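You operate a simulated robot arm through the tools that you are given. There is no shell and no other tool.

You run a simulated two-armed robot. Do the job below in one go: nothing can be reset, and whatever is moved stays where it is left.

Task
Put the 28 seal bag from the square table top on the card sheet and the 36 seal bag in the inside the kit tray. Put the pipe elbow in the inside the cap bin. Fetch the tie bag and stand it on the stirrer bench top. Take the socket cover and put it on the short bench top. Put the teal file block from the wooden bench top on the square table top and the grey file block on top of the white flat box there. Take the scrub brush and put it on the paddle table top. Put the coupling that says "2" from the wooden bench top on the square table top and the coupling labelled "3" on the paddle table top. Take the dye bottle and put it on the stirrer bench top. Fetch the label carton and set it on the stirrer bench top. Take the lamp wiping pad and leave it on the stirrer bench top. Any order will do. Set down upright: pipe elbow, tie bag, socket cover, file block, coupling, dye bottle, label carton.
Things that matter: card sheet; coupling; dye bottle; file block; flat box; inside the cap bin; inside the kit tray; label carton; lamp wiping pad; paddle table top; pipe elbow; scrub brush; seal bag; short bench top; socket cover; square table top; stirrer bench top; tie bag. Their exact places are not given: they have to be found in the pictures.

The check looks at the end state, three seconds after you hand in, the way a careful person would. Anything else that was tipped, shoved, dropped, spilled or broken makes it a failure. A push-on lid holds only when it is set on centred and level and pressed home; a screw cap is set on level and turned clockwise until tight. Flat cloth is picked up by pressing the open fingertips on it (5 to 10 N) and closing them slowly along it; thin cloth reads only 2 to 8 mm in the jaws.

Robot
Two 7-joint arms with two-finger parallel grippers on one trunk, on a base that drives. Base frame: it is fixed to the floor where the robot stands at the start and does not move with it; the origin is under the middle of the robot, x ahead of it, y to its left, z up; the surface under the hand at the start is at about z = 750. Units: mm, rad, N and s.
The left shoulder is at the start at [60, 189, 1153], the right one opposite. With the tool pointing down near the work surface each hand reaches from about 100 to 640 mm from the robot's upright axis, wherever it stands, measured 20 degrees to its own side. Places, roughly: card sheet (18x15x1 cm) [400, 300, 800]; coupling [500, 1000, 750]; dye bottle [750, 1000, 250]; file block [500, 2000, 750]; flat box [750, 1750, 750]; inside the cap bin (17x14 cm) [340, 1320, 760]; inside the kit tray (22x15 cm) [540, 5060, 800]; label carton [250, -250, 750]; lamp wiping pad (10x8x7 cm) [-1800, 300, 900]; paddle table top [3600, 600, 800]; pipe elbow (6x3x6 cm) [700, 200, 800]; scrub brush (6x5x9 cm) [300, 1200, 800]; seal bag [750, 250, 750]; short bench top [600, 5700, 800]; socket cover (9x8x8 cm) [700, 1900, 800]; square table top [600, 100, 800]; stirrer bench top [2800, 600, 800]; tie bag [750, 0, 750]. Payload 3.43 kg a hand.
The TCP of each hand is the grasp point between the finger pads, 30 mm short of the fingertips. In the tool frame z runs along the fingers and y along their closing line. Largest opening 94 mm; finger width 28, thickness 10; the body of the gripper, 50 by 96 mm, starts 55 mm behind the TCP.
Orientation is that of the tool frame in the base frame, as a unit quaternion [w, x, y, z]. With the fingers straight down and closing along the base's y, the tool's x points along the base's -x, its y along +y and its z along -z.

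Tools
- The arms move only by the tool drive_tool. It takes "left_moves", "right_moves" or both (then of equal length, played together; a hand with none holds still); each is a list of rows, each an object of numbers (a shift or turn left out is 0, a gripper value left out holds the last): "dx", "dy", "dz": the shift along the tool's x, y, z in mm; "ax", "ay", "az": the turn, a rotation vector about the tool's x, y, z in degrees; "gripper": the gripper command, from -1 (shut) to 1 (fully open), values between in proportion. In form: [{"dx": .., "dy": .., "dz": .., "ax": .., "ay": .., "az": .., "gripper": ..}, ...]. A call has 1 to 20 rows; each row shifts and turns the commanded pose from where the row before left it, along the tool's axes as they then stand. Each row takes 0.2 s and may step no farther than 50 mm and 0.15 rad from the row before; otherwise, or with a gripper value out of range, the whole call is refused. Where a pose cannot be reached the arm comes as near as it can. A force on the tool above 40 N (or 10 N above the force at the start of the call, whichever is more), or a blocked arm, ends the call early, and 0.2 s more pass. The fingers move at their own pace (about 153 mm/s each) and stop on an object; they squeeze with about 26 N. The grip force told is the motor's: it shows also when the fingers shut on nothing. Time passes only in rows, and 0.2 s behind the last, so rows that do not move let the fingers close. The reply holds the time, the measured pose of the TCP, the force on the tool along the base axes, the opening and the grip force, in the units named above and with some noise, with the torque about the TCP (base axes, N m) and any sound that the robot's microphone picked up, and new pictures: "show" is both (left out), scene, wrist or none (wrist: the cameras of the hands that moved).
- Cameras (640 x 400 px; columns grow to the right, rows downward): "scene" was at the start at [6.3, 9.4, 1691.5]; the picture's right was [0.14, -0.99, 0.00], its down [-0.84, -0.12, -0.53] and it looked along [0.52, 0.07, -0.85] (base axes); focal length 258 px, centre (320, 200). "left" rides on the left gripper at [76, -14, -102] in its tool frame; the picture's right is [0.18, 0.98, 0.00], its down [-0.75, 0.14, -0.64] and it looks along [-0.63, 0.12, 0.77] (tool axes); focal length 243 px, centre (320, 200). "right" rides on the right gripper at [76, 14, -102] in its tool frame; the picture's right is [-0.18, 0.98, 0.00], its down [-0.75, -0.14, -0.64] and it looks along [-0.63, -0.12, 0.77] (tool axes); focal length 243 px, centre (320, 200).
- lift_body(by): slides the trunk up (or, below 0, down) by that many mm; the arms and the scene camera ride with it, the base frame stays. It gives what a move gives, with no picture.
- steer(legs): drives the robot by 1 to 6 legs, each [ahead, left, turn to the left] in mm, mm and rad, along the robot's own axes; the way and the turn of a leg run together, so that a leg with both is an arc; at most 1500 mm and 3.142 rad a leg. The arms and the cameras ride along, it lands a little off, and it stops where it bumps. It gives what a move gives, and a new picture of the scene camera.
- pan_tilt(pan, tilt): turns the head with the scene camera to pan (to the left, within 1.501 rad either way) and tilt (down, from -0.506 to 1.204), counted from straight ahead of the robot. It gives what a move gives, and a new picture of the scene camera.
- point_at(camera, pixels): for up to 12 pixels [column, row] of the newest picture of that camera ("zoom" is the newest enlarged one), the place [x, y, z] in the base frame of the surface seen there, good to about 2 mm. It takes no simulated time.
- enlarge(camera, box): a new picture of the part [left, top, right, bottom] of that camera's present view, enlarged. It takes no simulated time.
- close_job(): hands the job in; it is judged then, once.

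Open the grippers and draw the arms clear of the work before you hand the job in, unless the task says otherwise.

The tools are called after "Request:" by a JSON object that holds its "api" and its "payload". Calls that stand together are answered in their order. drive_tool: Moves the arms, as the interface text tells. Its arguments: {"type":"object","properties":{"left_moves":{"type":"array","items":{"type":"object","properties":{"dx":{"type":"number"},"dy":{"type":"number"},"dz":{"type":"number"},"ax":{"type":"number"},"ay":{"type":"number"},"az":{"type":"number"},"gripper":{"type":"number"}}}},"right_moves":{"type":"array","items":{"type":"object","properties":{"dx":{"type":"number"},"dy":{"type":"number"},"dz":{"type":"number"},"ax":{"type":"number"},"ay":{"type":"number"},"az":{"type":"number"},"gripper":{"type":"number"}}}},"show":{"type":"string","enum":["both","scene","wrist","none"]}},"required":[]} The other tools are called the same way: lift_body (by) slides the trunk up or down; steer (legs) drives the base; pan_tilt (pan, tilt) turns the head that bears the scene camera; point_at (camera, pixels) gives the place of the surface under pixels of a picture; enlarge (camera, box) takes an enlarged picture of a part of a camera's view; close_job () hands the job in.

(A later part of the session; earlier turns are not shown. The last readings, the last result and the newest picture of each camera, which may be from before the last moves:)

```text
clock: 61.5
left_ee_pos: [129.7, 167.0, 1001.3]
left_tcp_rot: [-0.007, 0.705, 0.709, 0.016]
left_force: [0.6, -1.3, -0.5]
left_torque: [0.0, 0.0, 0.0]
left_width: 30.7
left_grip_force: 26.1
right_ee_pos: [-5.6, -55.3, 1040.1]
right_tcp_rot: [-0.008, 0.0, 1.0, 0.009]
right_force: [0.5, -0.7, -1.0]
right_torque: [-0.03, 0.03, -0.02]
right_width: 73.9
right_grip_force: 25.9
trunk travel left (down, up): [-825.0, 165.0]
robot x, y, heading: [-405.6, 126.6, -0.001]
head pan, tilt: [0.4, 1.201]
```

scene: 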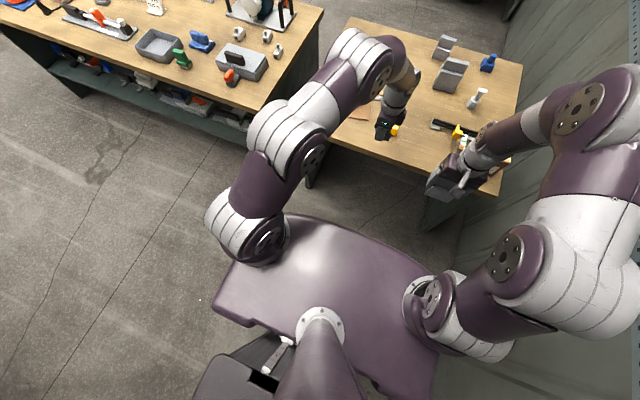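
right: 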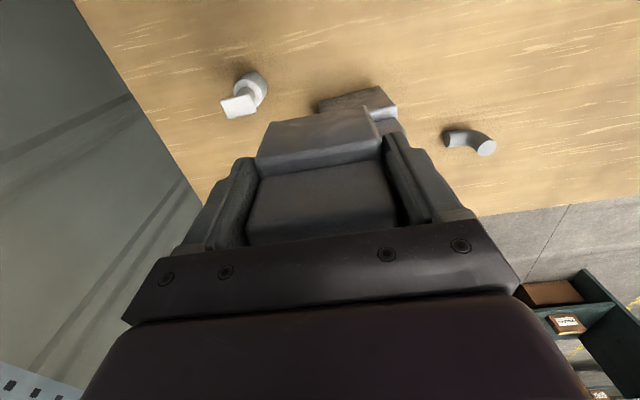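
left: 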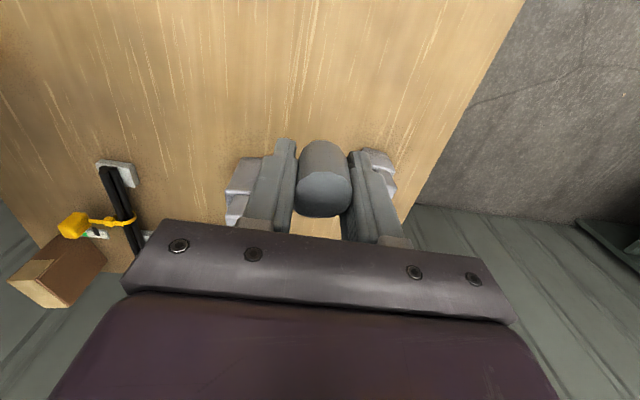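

Free of the table; the wooden bench's lower shelf has items on it. I slide left 1170 mm to stand before the cap bin and look down.

Request:
{"api": "steer", "payload": {"legs": [[0, 1170, 0]]}}

Request:
{"api": "pan_tilt", "payload": {"pan": 0.1, "tilt": 0.8}}

```text
clock: 67.5
left_ee_pos: [132.6, 1333.8, 1000.6]
left_tcp_rot: [-0.006, 0.709, 0.705, 0.017]
left_force: [0.1, -0.5, -0.9]
left_torque: [0.02, 0.0, -0.01]
left_width: 30.3
left_grip_force: 26.4
right_ee_pos: [-3.9, 1112.2, 1038.9]
right_tcp_rot: [-0.009, 0.005, 1.0, 0.007]
right_force: [0.3, 0.2, -0.3]
right_torque: [0.0, -0.04, 0.01]
right_width: 74.2
right_grip_force: 26.1
trunk travel left (down, up): [-825.0, 165.0]
robot x, y, heading: [-399.9, 1303.7, -0.005]
head pan, tilt: [0.4, 1.201]
```

scene: 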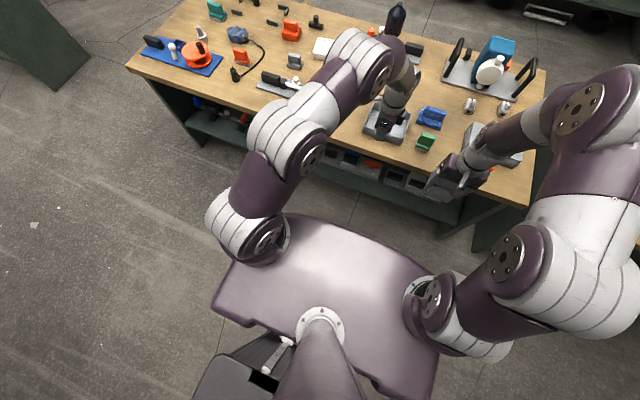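

```text
clock: 68.4
left_ee_pos: [132.5, 1332.9, 1001.5]
left_tcp_rot: [-0.005, 0.708, 0.706, 0.017]
left_force: [-0.3, 0.4, -1.1]
left_torque: [-0.01, -0.02, 0.02]
left_width: 30.6
left_grip_force: 25.9
right_ee_pos: [-4.7, 1112.4, 1039.0]
right_tcp_rot: [-0.009, 0.005, 1.0, 0.008]
right_force: [-1.1, 0.3, -1.2]
right_torque: [0.02, 0.02, 0.01]
right_width: 74.3
right_grip_force: 26.3
trunk travel left (down, up): [-825.0, 165.0]
robot x, y, heading: [-400.7, 1297.0, -0.005]
head pan, tilt: [0.099, 0.799]
```

scene: 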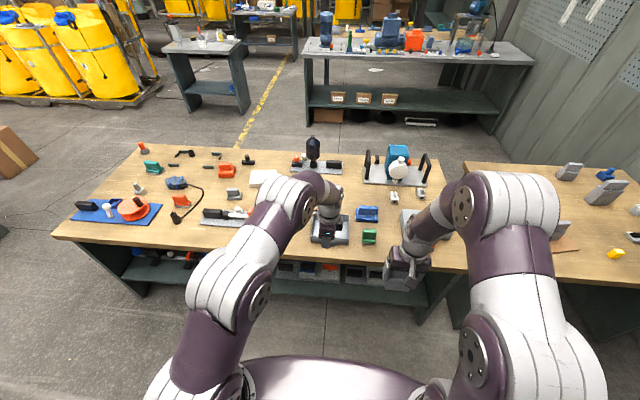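

I check the lower shelf position and bin points.

Request:
{"api": "point_at", "payload": {"camera": "scene", "pixels": [[316, 225], [345, 235], [312, 238], [346, 219], [330, 240], [350, 292], [250, 282], [290, 270], [360, 272], [265, 177], [229, 168], [150, 165]]}}

Request:
{"api": "enlarge", "payload": {"camera": "scene", "box": [100, 200, 460, 320]}}

```text
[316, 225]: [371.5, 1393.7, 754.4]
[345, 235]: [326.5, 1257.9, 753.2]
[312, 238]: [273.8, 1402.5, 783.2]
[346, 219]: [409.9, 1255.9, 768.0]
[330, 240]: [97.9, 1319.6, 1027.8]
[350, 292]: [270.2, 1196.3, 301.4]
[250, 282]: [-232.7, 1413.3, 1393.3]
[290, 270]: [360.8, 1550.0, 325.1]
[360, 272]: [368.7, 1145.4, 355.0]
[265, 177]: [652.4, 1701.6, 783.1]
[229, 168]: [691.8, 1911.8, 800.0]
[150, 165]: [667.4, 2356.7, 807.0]
```

```text
1.78 times, centred on (280, 260) of scene
```

zoom: 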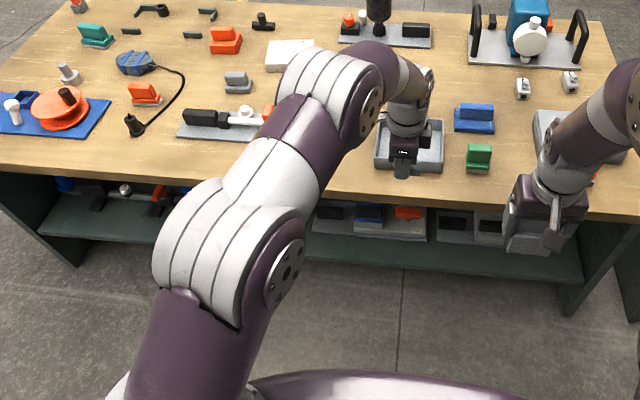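

Shelf is at z≈300 so the base (245 high) goes beneath it. I drive ahead 215 mm to bring the elbow over the bin.

Request:
{"api": "steer", "payload": {"legs": [[215, 0, 0]]}}

Request:
{"api": "drive_tool", "payload": {"left_moves": [{}], "show": "wrist"}}

```text
clock: 70.0
left_ee_pos: [347.5, 1332.2, 1001.5]
left_tcp_rot: [-0.006, 0.709, 0.705, 0.016]
left_force: [0.0, 0.1, -1.0]
left_torque: [0.0, 0.0, 0.0]
left_width: 30.6
left_grip_force: 25.8
right_ee_pos: [210.6, 1111.0, 1039.8]
right_tcp_rot: [-0.008, 0.004, 1.0, 0.008]
right_force: [0.1, -0.3, -0.9]
right_torque: [0.0, 0.05, 0.02]
right_width: 74.3
right_grip_force: 26.2
trunk travel left (down, up): [-825.0, 165.0]
robot x, y, heading: [-184.4, 1299.2, -0.005]
head pan, tilt: [0.099, 0.799]
```

scene: 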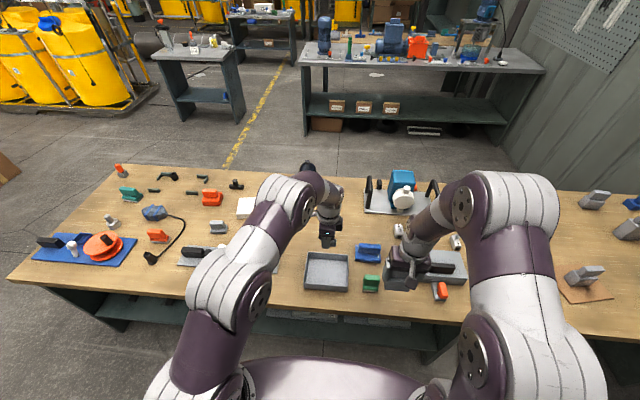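

```text
clock: 70.4
left_ee_pos: [346.4, 1332.5, 1001.7]
left_tcp_rot: [-0.006, 0.709, 0.705, 0.017]
left_force: [0.4, 0.3, 0.7]
left_torque: [-0.02, 0.0, 0.03]
left_width: 30.5
left_grip_force: 26.2
right_ee_pos: [209.9, 1111.8, 1039.2]
right_tcp_rot: [-0.008, 0.006, 1.0, 0.008]
right_force: [0.2, -0.6, -0.4]
right_torque: [-0.01, 0.01, 0.02]
right_width: 74.2
right_grip_force: 25.6
trunk travel left (down, up): [-825.0, 165.0]
robot x, y, heading: [-186.7, 1297.6, -0.005]
head pan, tilt: [0.099, 0.799]
```

left: 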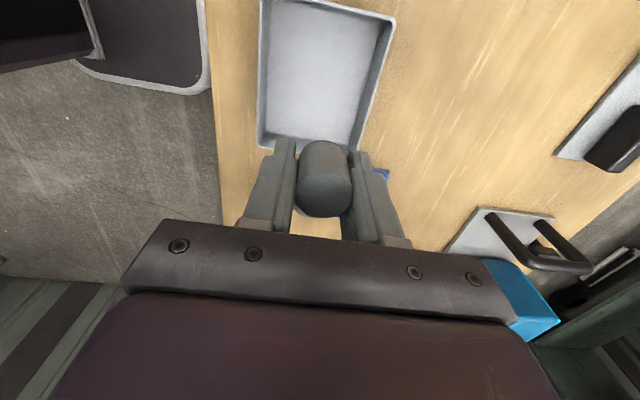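

The bin is fully in view at scene (327,272); I get its corners.

Request:
{"api": "point_at", "payload": {"camera": "scene", "pixels": [[306, 254], [348, 255], [350, 290], [303, 289], [312, 262], [342, 262], [327, 272], [327, 284], [345, 272], [309, 275]]}}

```text
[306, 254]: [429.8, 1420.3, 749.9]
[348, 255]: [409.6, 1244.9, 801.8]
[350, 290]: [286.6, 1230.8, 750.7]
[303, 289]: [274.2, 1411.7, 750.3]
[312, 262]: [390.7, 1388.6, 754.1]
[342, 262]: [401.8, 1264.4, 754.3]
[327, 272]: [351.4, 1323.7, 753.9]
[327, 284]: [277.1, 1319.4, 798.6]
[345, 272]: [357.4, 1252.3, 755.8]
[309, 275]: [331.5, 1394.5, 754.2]
```

Bin interior is about x 285–415, y 1250–1402. I lower the elbow to TCP z≈797 at [348,1327] and open only partly so that the fingers stay clear of the walls.

Request:
{"api": "drive_tool", "payload": {"left_moves": [{"dx": -10, "dy": -3, "dz": 30}, {"dz": 40}, {"dz": 40}, {"dz": 40}, {"dz": 30}, {"dz": 12}, {"dz": 6}, {"dz": 5}], "show": "wrist"}}

```text
clock: 72.2
left_ee_pos: [346.3, 1328.3, 797.3]
left_tcp_rot: [-0.006, 0.709, 0.705, 0.016]
left_force: [0.4, 1.0, -1.2]
left_torque: [0.02, 0.0, 0.01]
left_width: 30.5
left_grip_force: 26.3
right_ee_pos: [210.8, 1110.1, 1038.9]
right_tcp_rot: [-0.008, 0.005, 1.0, 0.008]
right_force: [0.4, 0.5, -0.3]
right_torque: [0.01, -0.01, 0.03]
right_width: 74.3
right_grip_force: 26.1
trunk travel left (down, up): [-825.0, 165.0]
robot x, y, heading: [-185.9, 1296.7, -0.007]
head pan, tilt: [0.099, 0.799]
```

left: 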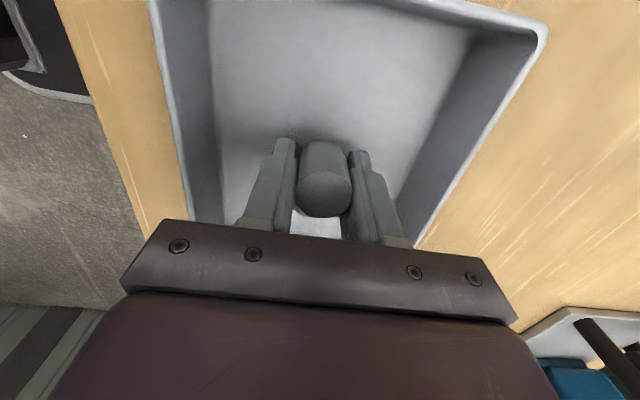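

It hovers 1–2 mm above the floor of the bin; I lower 2 mm, open partly, and rise.

Request:
{"api": "drive_tool", "payload": {"left_moves": [{"dz": 2}, {"gripper": 0.15}, {"gripper": 0.15}, {"dz": -10}, {"dz": -40}, {"dz": -40}, {"dz": -40}, {"dz": -40}, {"dz": -30}], "show": "both"}}

```text
clock: 74.2
left_ee_pos: [343.2, 1322.5, 995.8]
left_tcp_rot: [-0.007, 0.709, 0.705, 0.015]
left_force: [0.5, 0.5, 0.8]
left_torque: [-0.04, -0.01, 0.0]
left_width: 53.9
left_grip_force: 0.1
right_ee_pos: [209.2, 1110.2, 1040.6]
right_tcp_rot: [-0.007, 0.005, 1.0, 0.008]
right_force: [0.6, -0.4, -0.1]
right_torque: [-0.06, -0.01, 0.01]
right_width: 74.2
right_grip_force: 26.3
trunk travel left (down, up): [-825.0, 165.0]
robot x, y, heading: [-187.4, 1297.0, -0.008]
head pan, tilt: [0.099, 0.799]
```

scene: 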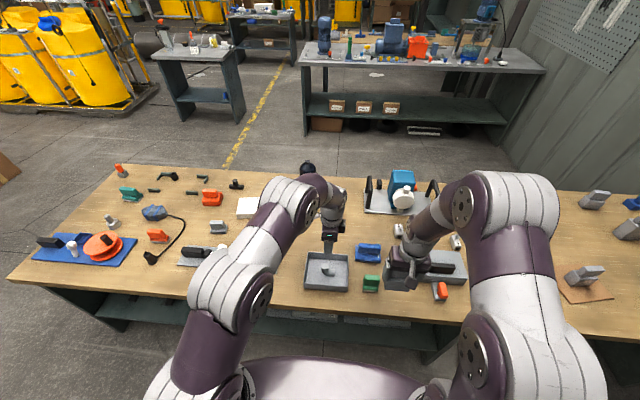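
left: 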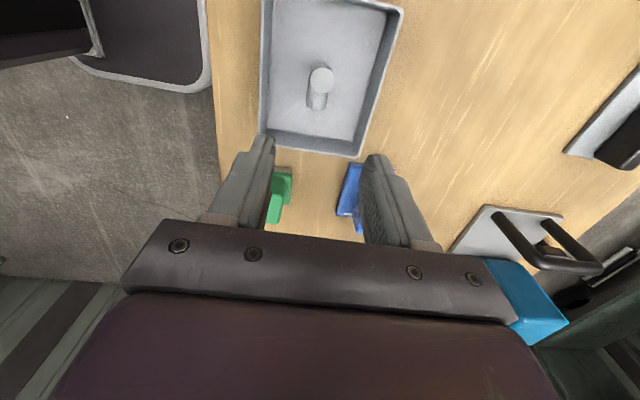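

The elbow stands in the bin. Next the grey file block: I slide left 430 mm along the bench, hands high, then look.

Request:
{"api": "steer", "payload": {"legs": [[0, 430, 0]]}}

Request:
{"api": "enlarge", "payload": {"camera": "scene", "box": [120, 150, 440, 330]}}

```text
clock: 76.9
left_ee_pos: [346.9, 1759.0, 994.8]
left_tcp_rot: [-0.006, 0.709, 0.705, 0.016]
left_force: [0.1, -0.3, 0.4]
left_torque: [0.0, 0.0, -0.01]
left_width: 53.9
left_grip_force: 0.0
right_ee_pos: [214.7, 1547.8, 1039.7]
right_tcp_rot: [-0.009, 0.005, 1.0, 0.007]
right_force: [0.4, 0.5, -0.6]
right_torque: [0.03, 0.0, -0.01]
right_width: 74.1
right_grip_force: 25.6
trunk travel left (down, up): [-825.0, 165.0]
robot x, y, heading: [-185.0, 1738.8, -0.005]
head pan, tilt: [0.099, 0.799]
```

scene: 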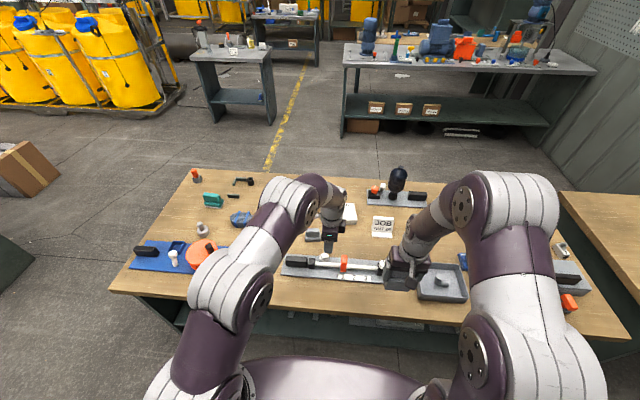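

```text
2.00 times, centred on (280, 240) of scene
```

zoom: 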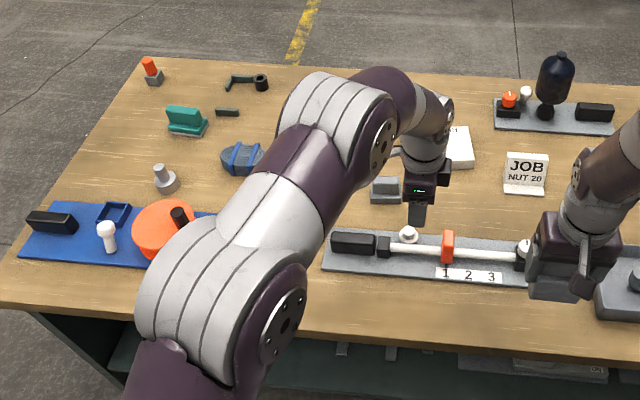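

I drive ahead 190 mm for reach and look down at the block and box.

Request:
{"api": "steer", "payload": {"legs": [[190, 0, 0]]}}

Request:
{"api": "pan_tilt", "payload": {"pan": 0.15, "tilt": 1.0}}

Request:
{"api": "drive_tool", "payload": {"left_moves": [{"gripper": 1}], "show": "wrist"}}

```text
clock: 78.4
left_ee_pos: [536.4, 1758.6, 996.4]
left_tcp_rot: [-0.006, 0.709, 0.705, 0.017]
left_force: [1.0, 1.0, 0.3]
left_torque: [-0.02, 0.02, 0.0]
left_width: 54.2
left_grip_force: 0.0
right_ee_pos: [403.6, 1545.8, 1040.1]
right_tcp_rot: [-0.008, 0.005, 1.0, 0.008]
right_force: [0.1, -0.4, -0.8]
right_torque: [0.0, 0.02, 0.01]
right_width: 74.2
right_grip_force: 25.8
trunk travel left (down, up): [-825.0, 165.0]
robot x, y, heading: [10.7, 1732.9, -0.005]
head pan, tilt: [0.099, 0.799]
```

scene: 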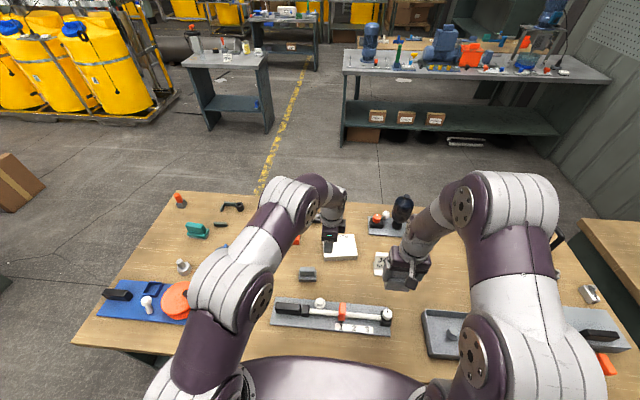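

```text
clock: 79.2
left_ee_pos: [537.2, 1759.0, 995.9]
left_tcp_rot: [-0.007, 0.709, 0.705, 0.015]
left_force: [-0.8, 0.5, -0.9]
left_torque: [-0.03, -0.02, 0.04]
left_width: 53.9
left_grip_force: 0.0
right_ee_pos: [404.5, 1546.1, 1039.1]
right_tcp_rot: [-0.008, 0.004, 1.0, 0.008]
right_force: [0.3, 0.5, -1.8]
right_torque: [0.01, 0.01, 0.02]
right_width: 74.3
right_grip_force: 26.3
trunk travel left (down, up): [-825.0, 165.0]
robot x, y, heading: [7.3, 1732.0, -0.0]
head pan, tilt: [0.15, 1.0]
```

scene: 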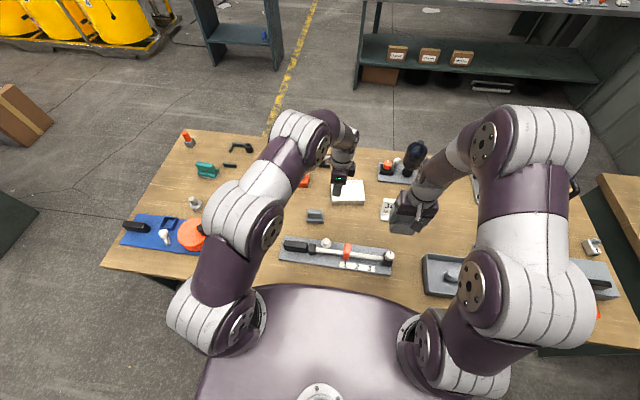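

```text
clock: 79.6
left_ee_pos: [537.9, 1758.8, 996.0]
left_tcp_rot: [-0.005, 0.708, 0.706, 0.017]
left_force: [0.4, 0.6, -0.1]
left_torque: [0.02, -0.02, 0.02]
left_width: 93.8
left_grip_force: 0.0
right_ee_pos: [404.0, 1546.2, 1039.7]
right_tcp_rot: [-0.008, 0.005, 1.0, 0.008]
right_force: [0.1, -0.5, -0.5]
right_torque: [0.02, 0.02, 0.02]
right_width: 74.3
right_grip_force: 26.7
trunk travel left (down, up): [-825.0, 165.0]
robot x, y, heading: [6.7, 1733.5, -0.006]
head pan, tilt: [0.15, 1.0]
```

left: 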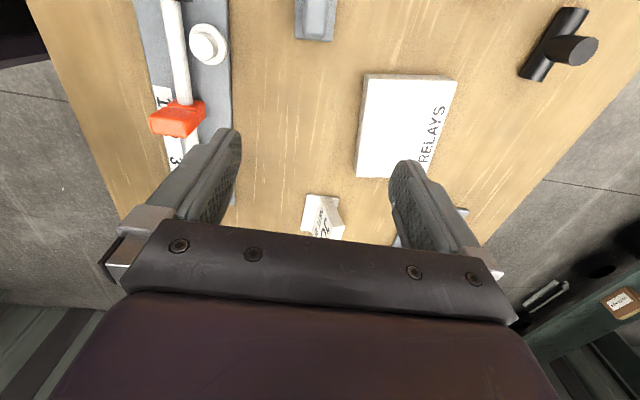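

The white flat box ("RELAYS") and grey block (scene (315,216)) are visible. I zoom in on both.

Request:
{"api": "enlarge", "payload": {"camera": "scene", "box": [290, 190, 350, 240]}}

Request:
{"api": "point_at", "payload": {"camera": "zoom", "pixels": [[190, 150], [330, 150], [330, 195], [190, 195], [180, 245], [340, 245]]}}

Request:
{"api": "point_at", "payload": {"camera": "left", "pixels": [[366, 78], [455, 83], [358, 175], [425, 160], [405, 120], [300, 15], [330, 20], [315, 35]]}}

```text
8.00 times, centred on (320, 215) of scene
```

zoom: 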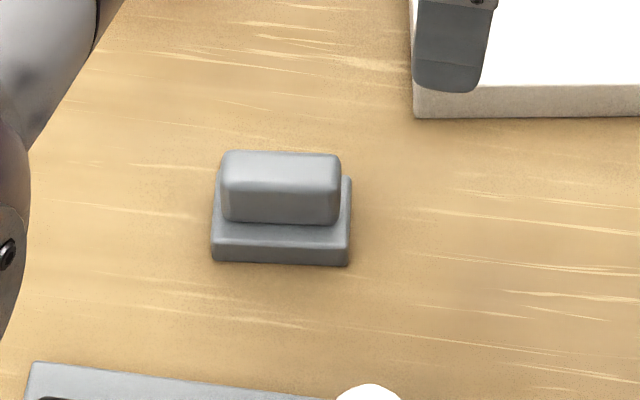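

```text
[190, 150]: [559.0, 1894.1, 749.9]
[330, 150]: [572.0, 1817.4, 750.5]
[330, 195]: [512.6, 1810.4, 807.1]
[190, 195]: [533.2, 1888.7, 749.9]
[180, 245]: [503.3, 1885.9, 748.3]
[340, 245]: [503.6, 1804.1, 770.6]
```

```text
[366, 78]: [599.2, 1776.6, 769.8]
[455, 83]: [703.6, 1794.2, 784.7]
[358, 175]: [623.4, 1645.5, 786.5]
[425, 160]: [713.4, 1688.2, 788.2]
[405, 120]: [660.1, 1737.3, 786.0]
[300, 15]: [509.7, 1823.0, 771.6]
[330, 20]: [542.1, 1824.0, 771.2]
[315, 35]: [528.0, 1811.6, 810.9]
```

More points on the block's handle and base.

Request:
{"api": "point_at", "payload": {"camera": "zoom", "pixels": [[235, 165], [330, 165], [232, 185], [335, 188], [230, 215], [335, 218], [218, 235], [345, 240], [218, 255], [345, 260], [347, 190], [280, 175]]}}

```text
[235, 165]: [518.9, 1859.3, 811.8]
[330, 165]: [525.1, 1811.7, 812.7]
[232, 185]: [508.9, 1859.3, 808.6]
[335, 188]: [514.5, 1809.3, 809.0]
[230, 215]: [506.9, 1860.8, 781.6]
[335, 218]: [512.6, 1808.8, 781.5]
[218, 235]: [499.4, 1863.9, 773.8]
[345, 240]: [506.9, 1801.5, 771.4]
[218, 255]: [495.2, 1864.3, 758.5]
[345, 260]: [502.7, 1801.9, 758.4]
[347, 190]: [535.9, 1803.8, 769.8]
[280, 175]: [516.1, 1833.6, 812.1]
```

Block handle is centred [518,1835], 20 mm thick, yaw 7.4°; box centre is about [663,1720], top z 786. I shift the base 100 ahead and 80 right for reach.

Request:
{"api": "steer", "payload": {"legs": [[100, -80, 0]]}}

```text
clock: 80.8
left_ee_pos: [635.2, 1677.9, 997.2]
left_tcp_rot: [-0.006, 0.708, 0.706, 0.016]
left_force: [-1.4, -0.3, 0.0]
left_torque: [-0.01, 0.02, -0.02]
left_width: 94.1
left_grip_force: 0.0
right_ee_pos: [502.9, 1464.8, 1039.1]
right_tcp_rot: [-0.008, 0.004, 1.0, 0.008]
right_force: [0.3, -0.3, -1.1]
right_torque: [0.03, 0.01, 0.02]
right_width: 74.2
right_grip_force: 25.6
trunk travel left (down, up): [-825.0, 165.0]
robot x, y, heading: [110.3, 1653.8, -0.003]
head pan, tilt: [0.15, 1.0]
```

scene: 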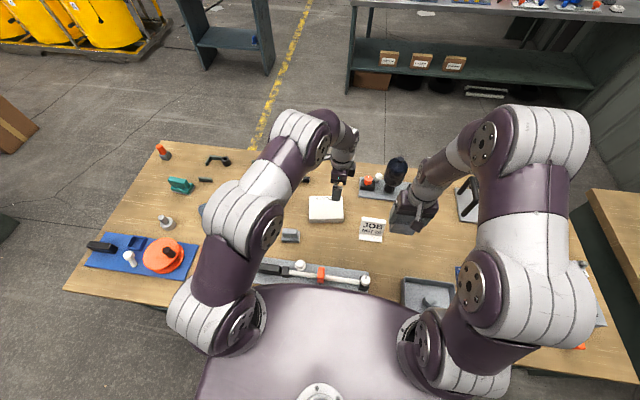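

I move the left hand over the grey block and turn it 7.4° to match.

Request:
{"api": "drive_tool", "payload": {"left_moves": [{"dx": 31.4, "dy": -23.4, "dz": 13}, {"dx": 31.4, "dy": -23.4, "dz": 13}, {"dx": 31.4, "dy": -23.4, "dz": 13}, {"dx": 31.4, "dy": -23.4, "dz": 13}, {"dx": 31.4, "dy": -23.4, "dz": 13}, {"az": -7.4, "dz": 10}], "show": "both"}}

```text
clock: 82.2
left_ee_pos: [523.6, 1836.8, 924.9]
left_tcp_rot: [-0.005, 0.662, 0.75, 0.016]
left_force: [-1.1, 0.8, 0.4]
left_torque: [-0.02, 0.0, 0.01]
left_width: 94.1
left_grip_force: 0.1
right_ee_pos: [504.8, 1464.3, 1039.0]
right_tcp_rot: [-0.009, 0.005, 1.0, 0.008]
right_force: [-0.2, 1.1, -0.6]
right_torque: [0.0, 0.02, 0.0]
right_width: 74.4
right_grip_force: 26.5
trunk travel left (down, up): [-825.0, 165.0]
robot x, y, heading: [106.4, 1648.3, -0.008]
head pan, tilt: [0.15, 1.0]
```

scene: 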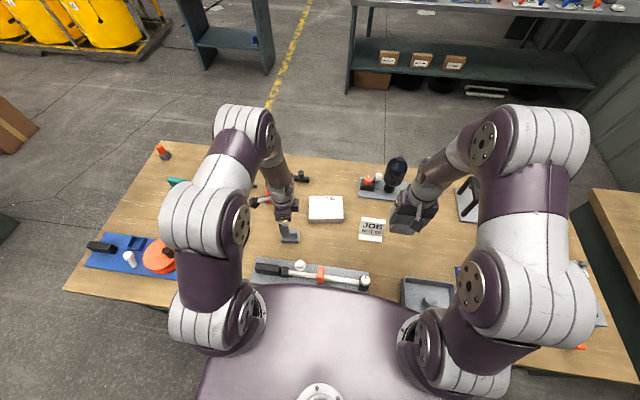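
left: 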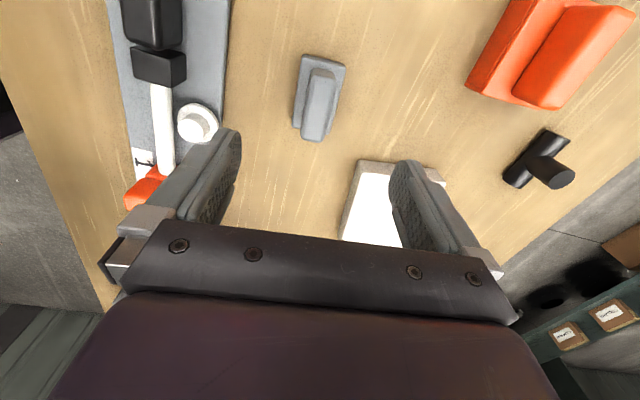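

I verify handle position in the left view.

Request:
{"api": "point_at", "payload": {"camera": "left", "pixels": [[317, 72], [331, 75], [303, 130], [325, 135], [315, 115], [322, 85]]}}

```text
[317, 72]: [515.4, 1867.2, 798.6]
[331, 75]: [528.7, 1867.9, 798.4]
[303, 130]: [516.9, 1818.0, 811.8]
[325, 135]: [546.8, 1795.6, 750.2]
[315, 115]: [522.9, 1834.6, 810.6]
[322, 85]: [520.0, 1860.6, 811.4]
```

Handle centre ≈[520,1837]. I descend to TCP z≈807, and grip.

Request:
{"api": "drive_tool", "payload": {"left_moves": [{"dx": -1, "dy": -6, "dz": 30}, {"dz": 40}, {"dz": 30}, {"dz": 17}, {"gripper": -1}, {"gripper": -1}, {"gripper": -1}, {"gripper": -1}], "show": "wrist"}}

```text
clock: 84.0
left_ee_pos: [517.1, 1838.9, 808.0]
left_tcp_rot: [-0.006, 0.661, 0.75, 0.016]
left_force: [0.5, -0.2, -0.3]
left_torque: [-0.02, 0.01, 0.02]
left_width: 28.1
left_grip_force: 25.2
right_ee_pos: [504.5, 1465.5, 1040.7]
right_tcp_rot: [-0.009, 0.004, 1.0, 0.008]
right_force: [-0.6, 0.2, -0.8]
right_torque: [0.02, 0.03, 0.0]
right_width: 73.9
right_grip_force: 25.9
trunk travel left (down, up): [-825.0, 165.0]
robot x, y, heading: [107.6, 1654.3, -0.006]
head pan, tilt: [0.15, 1.0]
```

left: 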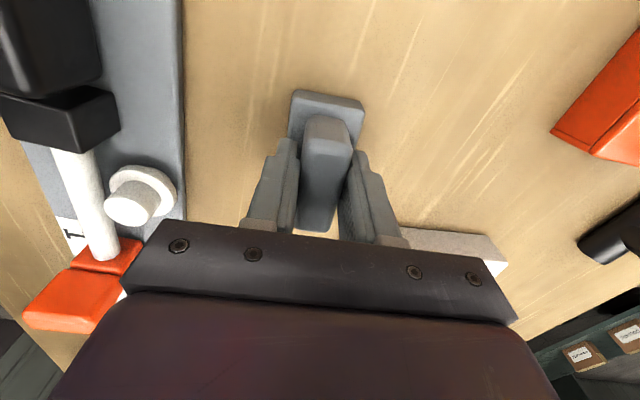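

The block is gripped. I lift, carry it over the box centre [663,1722], and look before lowering.

Request:
{"api": "drive_tool", "payload": {"left_moves": [{"dz": -20}, {"dz": -40}, {"dz": -40}, {"dx": -33.5, "dy": 32.5}, {"dx": -33.5, "dy": 32.5}, {"dx": -33.5, "dy": 32.5}, {"dx": -33.5, "dy": 32.5}, {"az": -3}], "show": "both"}}

Request:
{"api": "enlarge", "payload": {"camera": "scene", "box": [280, 150, 380, 240]}}

```text
clock: 85.8
left_ee_pos: [661.6, 1718.6, 906.0]
left_tcp_rot: [-0.005, 0.641, 0.767, 0.017]
left_force: [0.3, 0.0, -1.7]
left_torque: [0.02, 0.01, 0.0]
left_width: 28.0
left_grip_force: 26.0
right_ee_pos: [503.6, 1465.3, 1039.7]
right_tcp_rot: [-0.009, 0.005, 1.0, 0.008]
right_force: [0.4, -0.1, -0.5]
right_torque: [0.03, 0.01, -0.02]
right_width: 74.3
right_grip_force: 26.1
trunk travel left (down, up): [-825.0, 165.0]
robot x, y, heading: [107.2, 1647.9, -0.007]
head pan, tilt: [0.15, 1.0]
```

scene: 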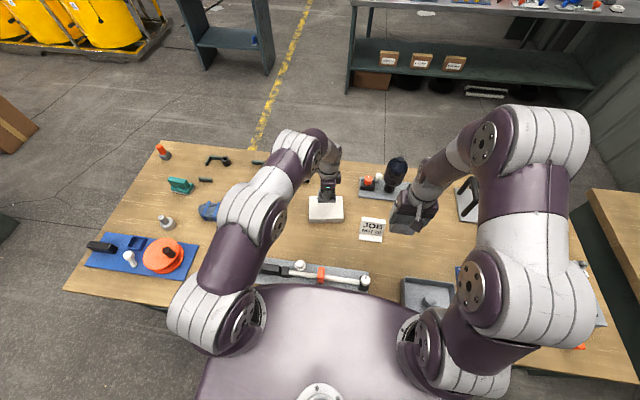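
left: 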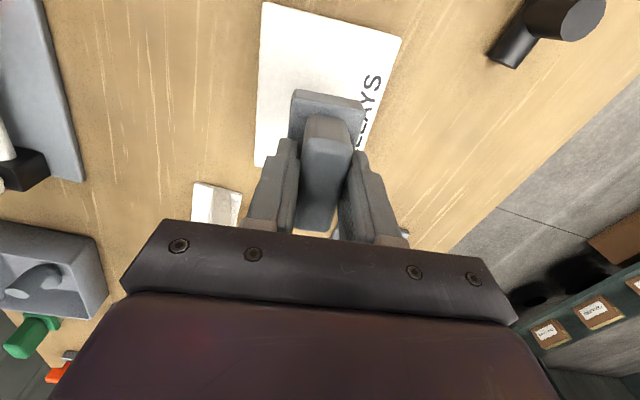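

```text
4.44 times, centred on (330, 195) of scene
```

zoom: 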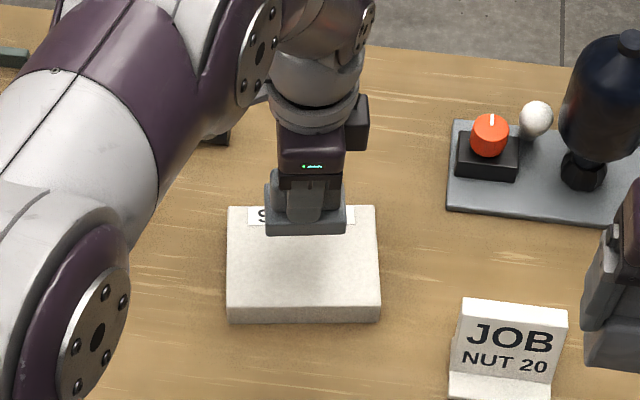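

I verify the box corners from this view.

Request:
{"api": "point_at", "payload": {"camera": "zoom", "pixels": [[232, 212], [372, 212], [375, 300], [232, 302], [380, 100]]}}

```text
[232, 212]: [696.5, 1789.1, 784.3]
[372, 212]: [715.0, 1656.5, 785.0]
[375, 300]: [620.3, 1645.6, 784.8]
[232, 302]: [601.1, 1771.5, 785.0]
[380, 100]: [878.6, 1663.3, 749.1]
```

Box centre is [658,1716]; the hand is within 5 mm. I lower to z≈843, release, and rise.

Request:
{"api": "drive_tool", "payload": {"left_moves": [{"dx": -4, "dy": -4, "dz": 30}, {"dz": 20}, {"dz": 8}, {"dz": 4}, {"dz": 2}], "show": "none"}}

```text
clock: 87.0
left_ee_pos: [659.3, 1715.5, 842.8]
left_tcp_rot: [-0.004, 0.642, 0.767, 0.017]
left_force: [0.8, -0.2, 5.9]
left_torque: [-0.02, 0.22, -0.05]
left_width: 28.0
left_grip_force: 26.2
right_ee_pos: [503.5, 1465.2, 1040.4]
right_tcp_rot: [-0.008, 0.004, 1.0, 0.007]
right_force: [0.5, 0.1, -0.3]
right_torque: [0.01, -0.01, 0.0]
right_width: 74.2
right_grip_force: 26.0
trunk travel left (down, up): [-825.0, 165.0]
robot x, y, heading: [110.6, 1653.4, -0.004]
head pan, tilt: [0.15, 1.0]
```

Contact is felt (6 N up). I release and go up.

Request:
{"api": "drive_tool", "payload": {"left_moves": [{"gripper": 0.3}, {"gripper": 0.3}, {"dz": -20}, {"dz": -40}, {"dz": -40}, {"dz": -40}], "show": "both"}}

```text
clock: 88.4
left_ee_pos: [657.1, 1711.1, 981.2]
left_tcp_rot: [-0.006, 0.641, 0.768, 0.016]
left_force: [-0.1, -0.8, 0.2]
left_torque: [-0.01, 0.0, -0.02]
left_width: 61.2
left_grip_force: 0.0
right_ee_pos: [503.1, 1463.9, 1039.4]
right_tcp_rot: [-0.008, 0.004, 1.0, 0.008]
right_force: [0.1, 0.2, -0.8]
right_torque: [-0.01, 0.0, 0.0]
right_width: 74.2
right_grip_force: 25.9
trunk travel left (down, up): [-825.0, 165.0]
robot x, y, heading: [108.5, 1651.9, -0.002]
head pan, tilt: [0.15, 1.0]
```

scene: 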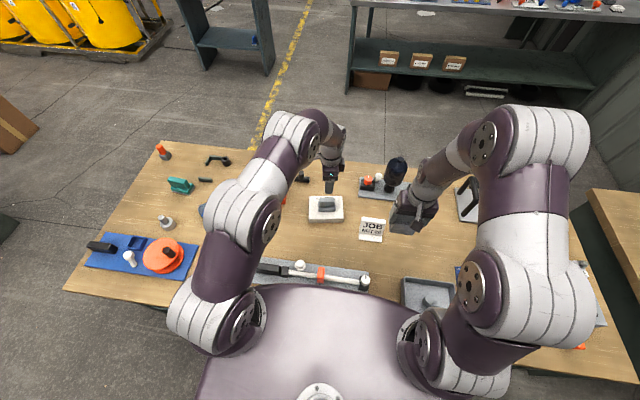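
left: 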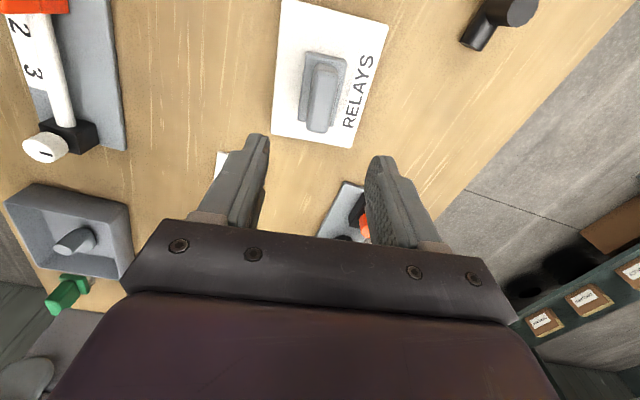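

The grey block sits on the RELAYS box. Next, the orange socket cover: I shift the base 50 ahead and 200 left.

Request:
{"api": "steer", "payload": {"legs": [[40, 200, 0]]}}

Request:
{"api": "drive_tool", "payload": {"left_moves": [{"gripper": 1, "dz": 20}], "show": "wrist"}}

Request:
{"api": "enlarge", "payload": {"camera": "scene", "box": [240, 140, 360, 230]}}

```text
clock: 90.1
left_ee_pos: [699.6, 1912.1, 980.0]
left_tcp_rot: [-0.004, 0.641, 0.767, 0.016]
left_force: [-0.7, -0.1, 0.2]
left_torque: [-0.02, 0.0, 0.03]
left_width: 61.5
left_grip_force: 0.1
right_ee_pos: [545.7, 1665.5, 1039.2]
right_tcp_rot: [-0.01, 0.003, 1.0, 0.007]
right_force: [-0.4, 0.9, -0.3]
right_torque: [-0.03, 0.0, 0.0]
right_width: 74.4
right_grip_force: 25.5
trunk travel left (down, up): [-825.0, 165.0]
robot x, y, heading: [148.5, 1850.9, 0.003]
head pan, tilt: [0.15, 1.0]
```

scene: 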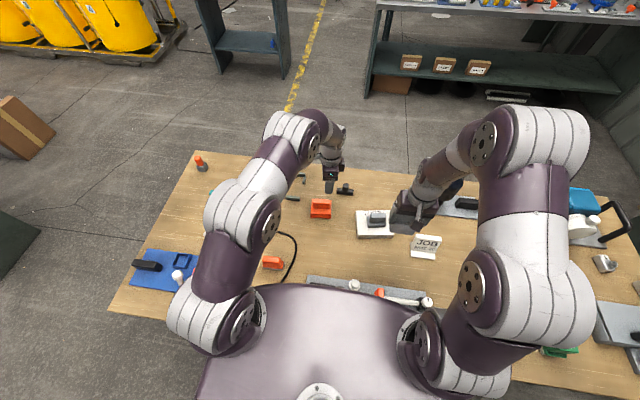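

```text
clock: 90.5
left_ee_pos: [699.2, 1912.7, 960.3]
left_tcp_rot: [-0.005, 0.641, 0.767, 0.017]
left_force: [-0.2, -0.9, -0.5]
left_torque: [0.02, 0.0, 0.03]
left_width: 94.0
left_grip_force: 0.0
right_ee_pos: [546.1, 1664.7, 1039.5]
right_tcp_rot: [-0.008, 0.004, 1.0, 0.009]
right_force: [-0.3, -0.6, 0.7]
right_torque: [0.04, 0.01, -0.03]
right_width: 74.3
right_grip_force: 26.0
trunk travel left (down, up): [-825.0, 165.0]
robot x, y, heading: [150.3, 1851.6, -0.005]
head pan, tilt: [0.15, 1.0]
```

left: 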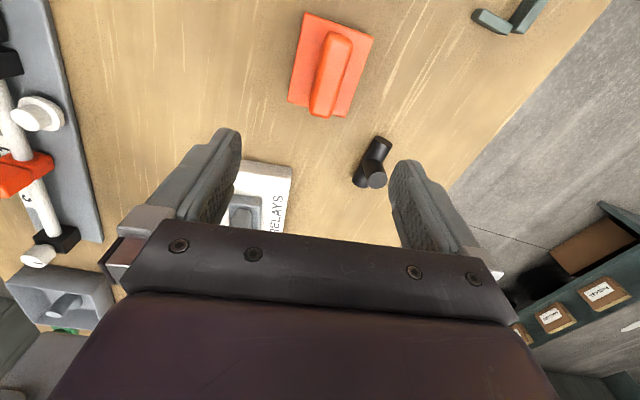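

```text
4.44 times, centred on (300, 185) of scene
```

zoom: 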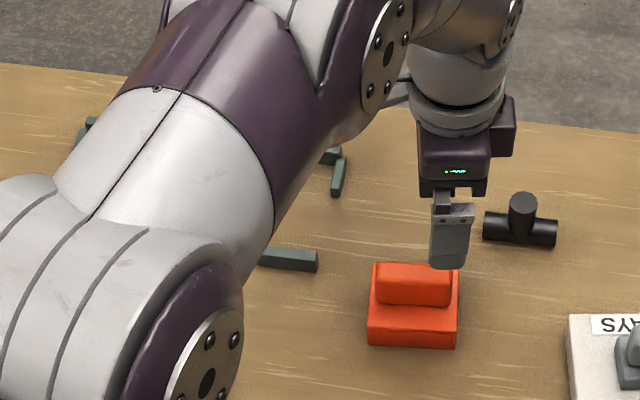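

The orange cover has a bar handle, at left view (333,75). I read points for its centre and yaw.

Request:
{"api": "point_at", "payload": {"camera": "left", "pixels": [[327, 36], [350, 42], [312, 105], [334, 110], [338, 45], [326, 98], [322, 113], [308, 16], [370, 40], [346, 114], [292, 100]]}}

```text
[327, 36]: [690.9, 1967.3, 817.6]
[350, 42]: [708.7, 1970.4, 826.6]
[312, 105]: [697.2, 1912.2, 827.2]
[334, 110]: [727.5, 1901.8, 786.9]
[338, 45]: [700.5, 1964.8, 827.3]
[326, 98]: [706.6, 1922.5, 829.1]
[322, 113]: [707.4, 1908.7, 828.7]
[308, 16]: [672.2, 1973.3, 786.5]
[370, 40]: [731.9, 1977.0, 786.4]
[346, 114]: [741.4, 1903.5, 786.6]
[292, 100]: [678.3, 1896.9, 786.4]
```

Handle centre is [704,1938], top 828, base top 786. I align, descend to TCP z≈821 and grip.

Request:
{"api": "drive_tool", "payload": {"left_moves": [{"dx": 20.8, "dy": 5.8, "dz": 20}, {"az": 4, "dz": 30}, {"dz": 40}, {"dz": 30}, {"dz": 19}, {"gripper": -1}, {"gripper": -1}, {"gripper": -1}, {"gripper": -1}], "show": "wrist"}}

```text
clock: 92.5
left_ee_pos: [704.9, 1939.7, 822.8]
left_tcp_rot: [-0.006, 0.668, 0.744, 0.017]
left_force: [0.3, -0.1, -0.4]
left_torque: [-0.08, 0.0, 0.03]
left_width: 27.6
left_grip_force: 25.8
right_ee_pos: [545.6, 1665.0, 1039.8]
right_tcp_rot: [-0.009, 0.004, 1.0, 0.008]
right_force: [0.4, 0.3, 0.0]
right_torque: [0.01, -0.01, 0.01]
right_width: 74.3
right_grip_force: 25.6
trunk travel left (down, up): [-825.0, 165.0]
robot x, y, heading: [148.9, 1853.3, -0.003]
head pan, tilt: [0.15, 1.0]
```

left: 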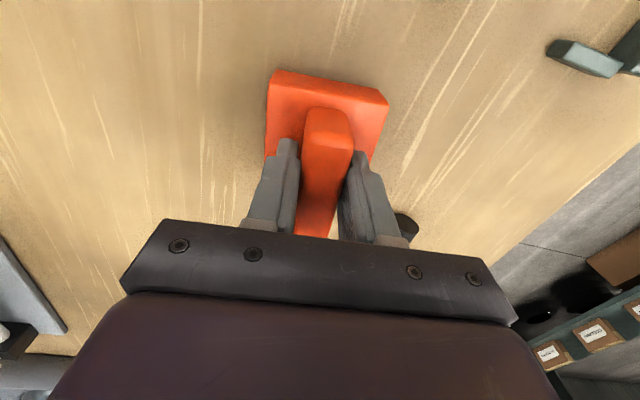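

The socket cover is gripped. I lift it to z≈1000 and back out of the bench.

Request:
{"api": "drive_tool", "payload": {"left_moves": [{"dz": -20}, {"dz": -40}, {"dz": -40}, {"dz": -40}, {"dz": -40}], "show": "wrist"}}

Request:
{"api": "steer", "payload": {"legs": [[-550, 0, 0]]}}

Request:
{"api": "pan_tilt", "payload": {"pan": 1.3, "tilt": 0.45}}

```text
clock: 93.7
left_ee_pos: [701.3, 1932.6, 1002.7]
left_tcp_rot: [-0.005, 0.668, 0.744, 0.016]
left_force: [0.1, 0.2, 0.0]
left_torque: [0.0, -0.05, 0.0]
left_width: 27.6
left_grip_force: 26.2
right_ee_pos: [544.8, 1665.3, 1039.5]
right_tcp_rot: [-0.007, 0.003, 1.0, 0.008]
right_force: [0.3, -0.2, -0.5]
right_torque: [-0.02, -0.03, -0.01]
right_width: 74.3
right_grip_force: 25.7
trunk travel left (down, up): [-825.0, 165.0]
robot x, y, heading: [153.7, 1849.0, -0.008]
head pan, tilt: [0.15, 1.0]
```

left: 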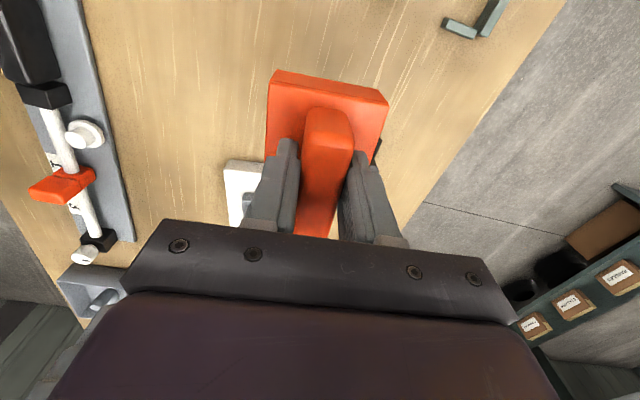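

```text
clock: 96.8
left_ee_pos: [149.5, 1937.3, 1002.9]
left_tcp_rot: [-0.005, 0.667, 0.745, 0.016]
left_force: [-0.2, 0.0, -0.3]
left_torque: [0.0, 0.06, -0.01]
left_width: 27.8
left_grip_force: 25.4
right_ee_pos: [-6.8, 1667.9, 1039.0]
right_tcp_rot: [-0.008, 0.004, 1.0, 0.007]
right_force: [-0.4, 0.3, -1.1]
right_torque: [-0.02, 0.03, -0.02]
right_width: 74.4
right_grip_force: 25.9
trunk travel left (down, up): [-825.0, 165.0]
robot x, y, heading: [-405.9, 1853.3, -0.007]
head pan, tilt: [0.15, 1.0]
```

scene: 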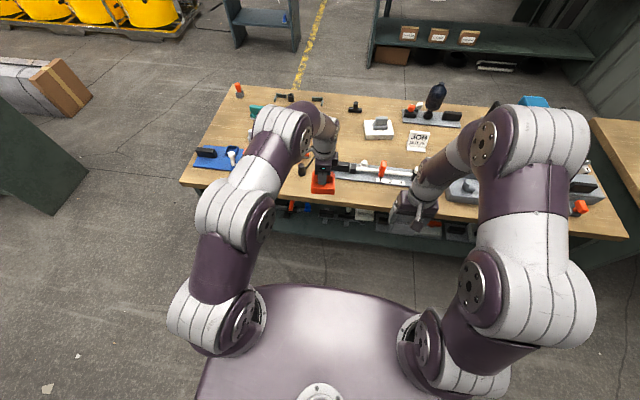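

```text
clock: 98.2
left_ee_pos: [149.7, 1936.6, 1001.2]
left_tcp_rot: [-0.006, 0.667, 0.745, 0.017]
left_force: [0.8, -0.2, -0.2]
left_torque: [-0.01, -0.02, 0.01]
left_width: 27.6
left_grip_force: 26.5
right_ee_pos: [-6.6, 1667.7, 1039.0]
right_tcp_rot: [-0.009, 0.003, 1.0, 0.008]
right_force: [-0.6, 0.4, -0.4]
right_torque: [0.0, 0.03, -0.01]
right_width: 74.1
right_grip_force: 26.5
trunk travel left (down, up): [-825.0, 165.0]
robot x, y, heading: [-403.2, 1856.8, -0.003]
head pan, tilt: [1.3, 0.45]
```

scene: 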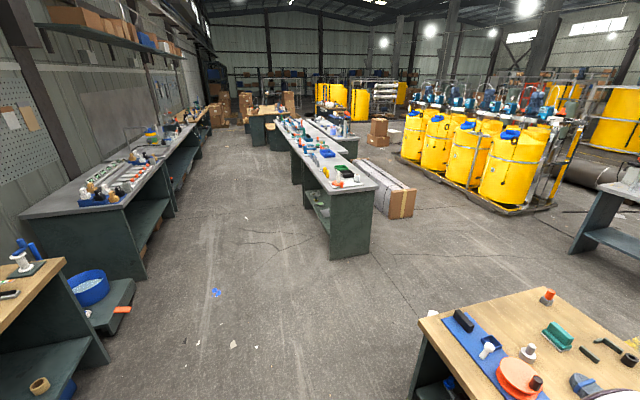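

The next grey bench lies further along y. I map it and the tray.

Request:
{"api": "point_at", "payload": {"camera": "scene", "pixels": [[330, 190], [376, 186], [305, 165], [282, 125], [350, 215], [340, 140], [300, 128], [325, 165], [260, 112]]}}

Request:
{"api": "enlarge", "payload": {"camera": "scene", "box": [230, 90, 430, 220]}}

```text
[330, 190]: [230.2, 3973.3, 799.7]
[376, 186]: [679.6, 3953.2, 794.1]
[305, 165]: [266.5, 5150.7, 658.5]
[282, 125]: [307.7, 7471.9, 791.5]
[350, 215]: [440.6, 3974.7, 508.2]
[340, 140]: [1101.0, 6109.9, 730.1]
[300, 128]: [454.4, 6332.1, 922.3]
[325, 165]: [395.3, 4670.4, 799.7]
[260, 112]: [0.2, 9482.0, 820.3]
```

```text
3.08 times, centred on (330, 155) of scene
```

zoom: 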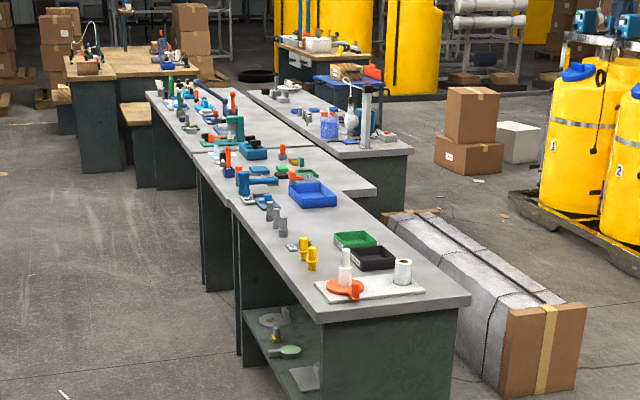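

Bench edges at x≈230 from y≈3974 on. I drive 100 mm back for clearance and then slide left about 2950 mm.

Request:
{"api": "steer", "payload": {"legs": [[-100, 0, 0], [0, 1500, 0], [0, 1450, 0]]}}

Request:
{"api": "pan_tilt", "payload": {"pan": 0.2, "tilt": 0.6}}

```text
clock: 113.1
left_ee_pos: [91.7, 4848.8, 1002.1]
left_tcp_rot: [-0.005, 0.676, 0.737, 0.016]
left_force: [0.9, 0.5, 0.2]
left_torque: [-0.03, 0.0, 0.02]
left_width: 27.7
left_grip_force: 25.3
right_ee_pos: [-70.8, 4584.9, 1039.2]
right_tcp_rot: [-0.009, 0.015, 1.0, 0.008]
right_force: [-0.1, -1.1, -1.3]
right_torque: [-0.02, 0.04, 0.0]
right_width: 74.3
right_grip_force: 26.4
trunk travel left (down, up): [-825.0, 165.0]
robot x, y, heading: [-464.7, 4776.8, -0.025]
head pan, tilt: [1.3, 0.45]
```

scene: 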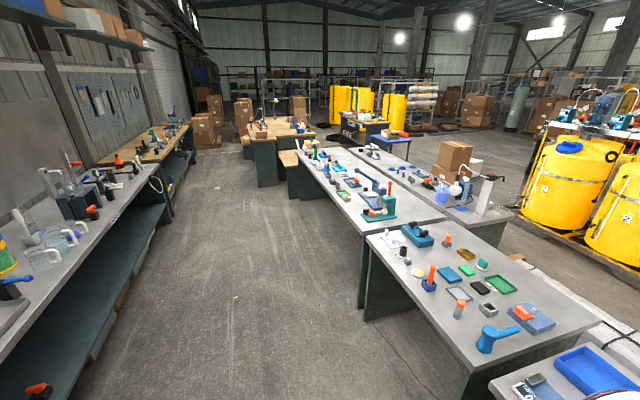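

```text
clock: 114.4
left_ee_pos: [91.6, 4848.8, 1002.3]
left_tcp_rot: [-0.004, 0.676, 0.737, 0.016]
left_force: [-0.1, -0.5, -0.7]
left_torque: [-0.03, -0.02, 0.0]
left_width: 27.7
left_grip_force: 26.4
right_ee_pos: [-71.0, 4583.9, 1040.7]
right_tcp_rot: [-0.009, 0.015, 1.0, 0.008]
right_force: [0.5, 0.0, -0.6]
right_torque: [-0.01, 0.0, 0.02]
right_width: 74.1
right_grip_force: 26.6
trunk travel left (down, up): [-825.0, 165.0]
robot x, y, heading: [-463.4, 4780.4, -0.023]
head pan, tilt: [0.201, 0.6]
```

scene: 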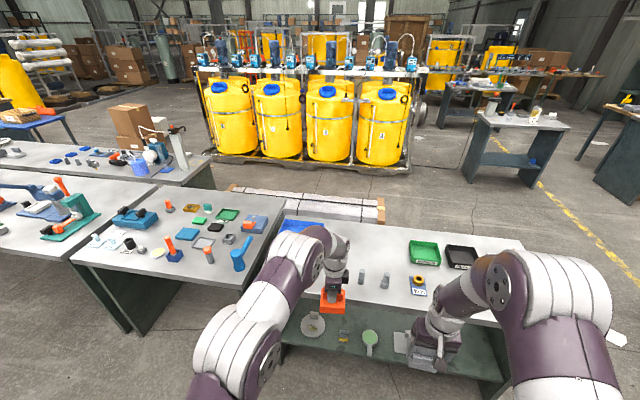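

Three surfaces are seen; I get coordinates for the trays and benches.

Request:
{"api": "point_at", "payload": {"camera": "scene", "pixels": [[300, 225], [290, 232], [424, 255], [463, 258], [230, 215], [282, 200], [75, 262], [250, 290], [255, 225], [165, 175], [230, 190], [285, 218]]}}

Request:
{"api": "enlarge", "payload": {"camera": "scene", "box": [60, 180, 320, 320]}}

Request:
{"api": "enlarge", "payload": {"camera": "scene", "box": [270, 200, 490, 310]}}

```text
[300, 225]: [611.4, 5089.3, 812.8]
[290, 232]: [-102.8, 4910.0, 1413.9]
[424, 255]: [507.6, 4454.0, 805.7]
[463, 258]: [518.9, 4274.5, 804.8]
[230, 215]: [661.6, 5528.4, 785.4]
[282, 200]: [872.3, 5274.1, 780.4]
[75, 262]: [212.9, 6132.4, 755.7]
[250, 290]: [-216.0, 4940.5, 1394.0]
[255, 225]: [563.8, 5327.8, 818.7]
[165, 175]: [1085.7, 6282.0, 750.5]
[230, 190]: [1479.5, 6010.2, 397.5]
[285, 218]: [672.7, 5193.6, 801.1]
```

```text
2.46 times, centred on (190, 250) of scene
```

zoom: 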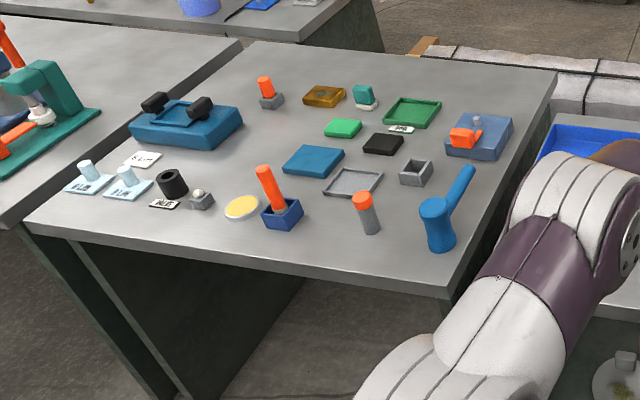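

```text
2.91 times, centred on (380, 255) of scene
```

zoom: 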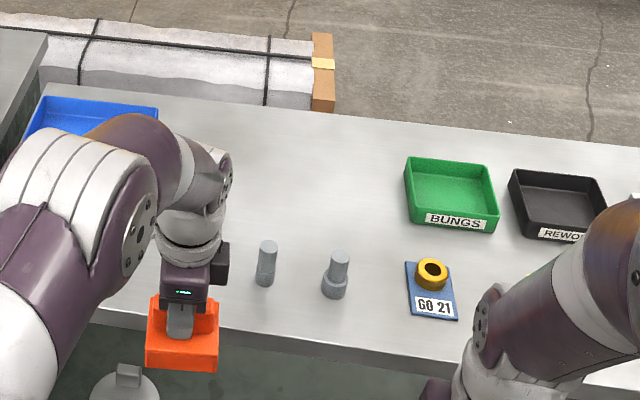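

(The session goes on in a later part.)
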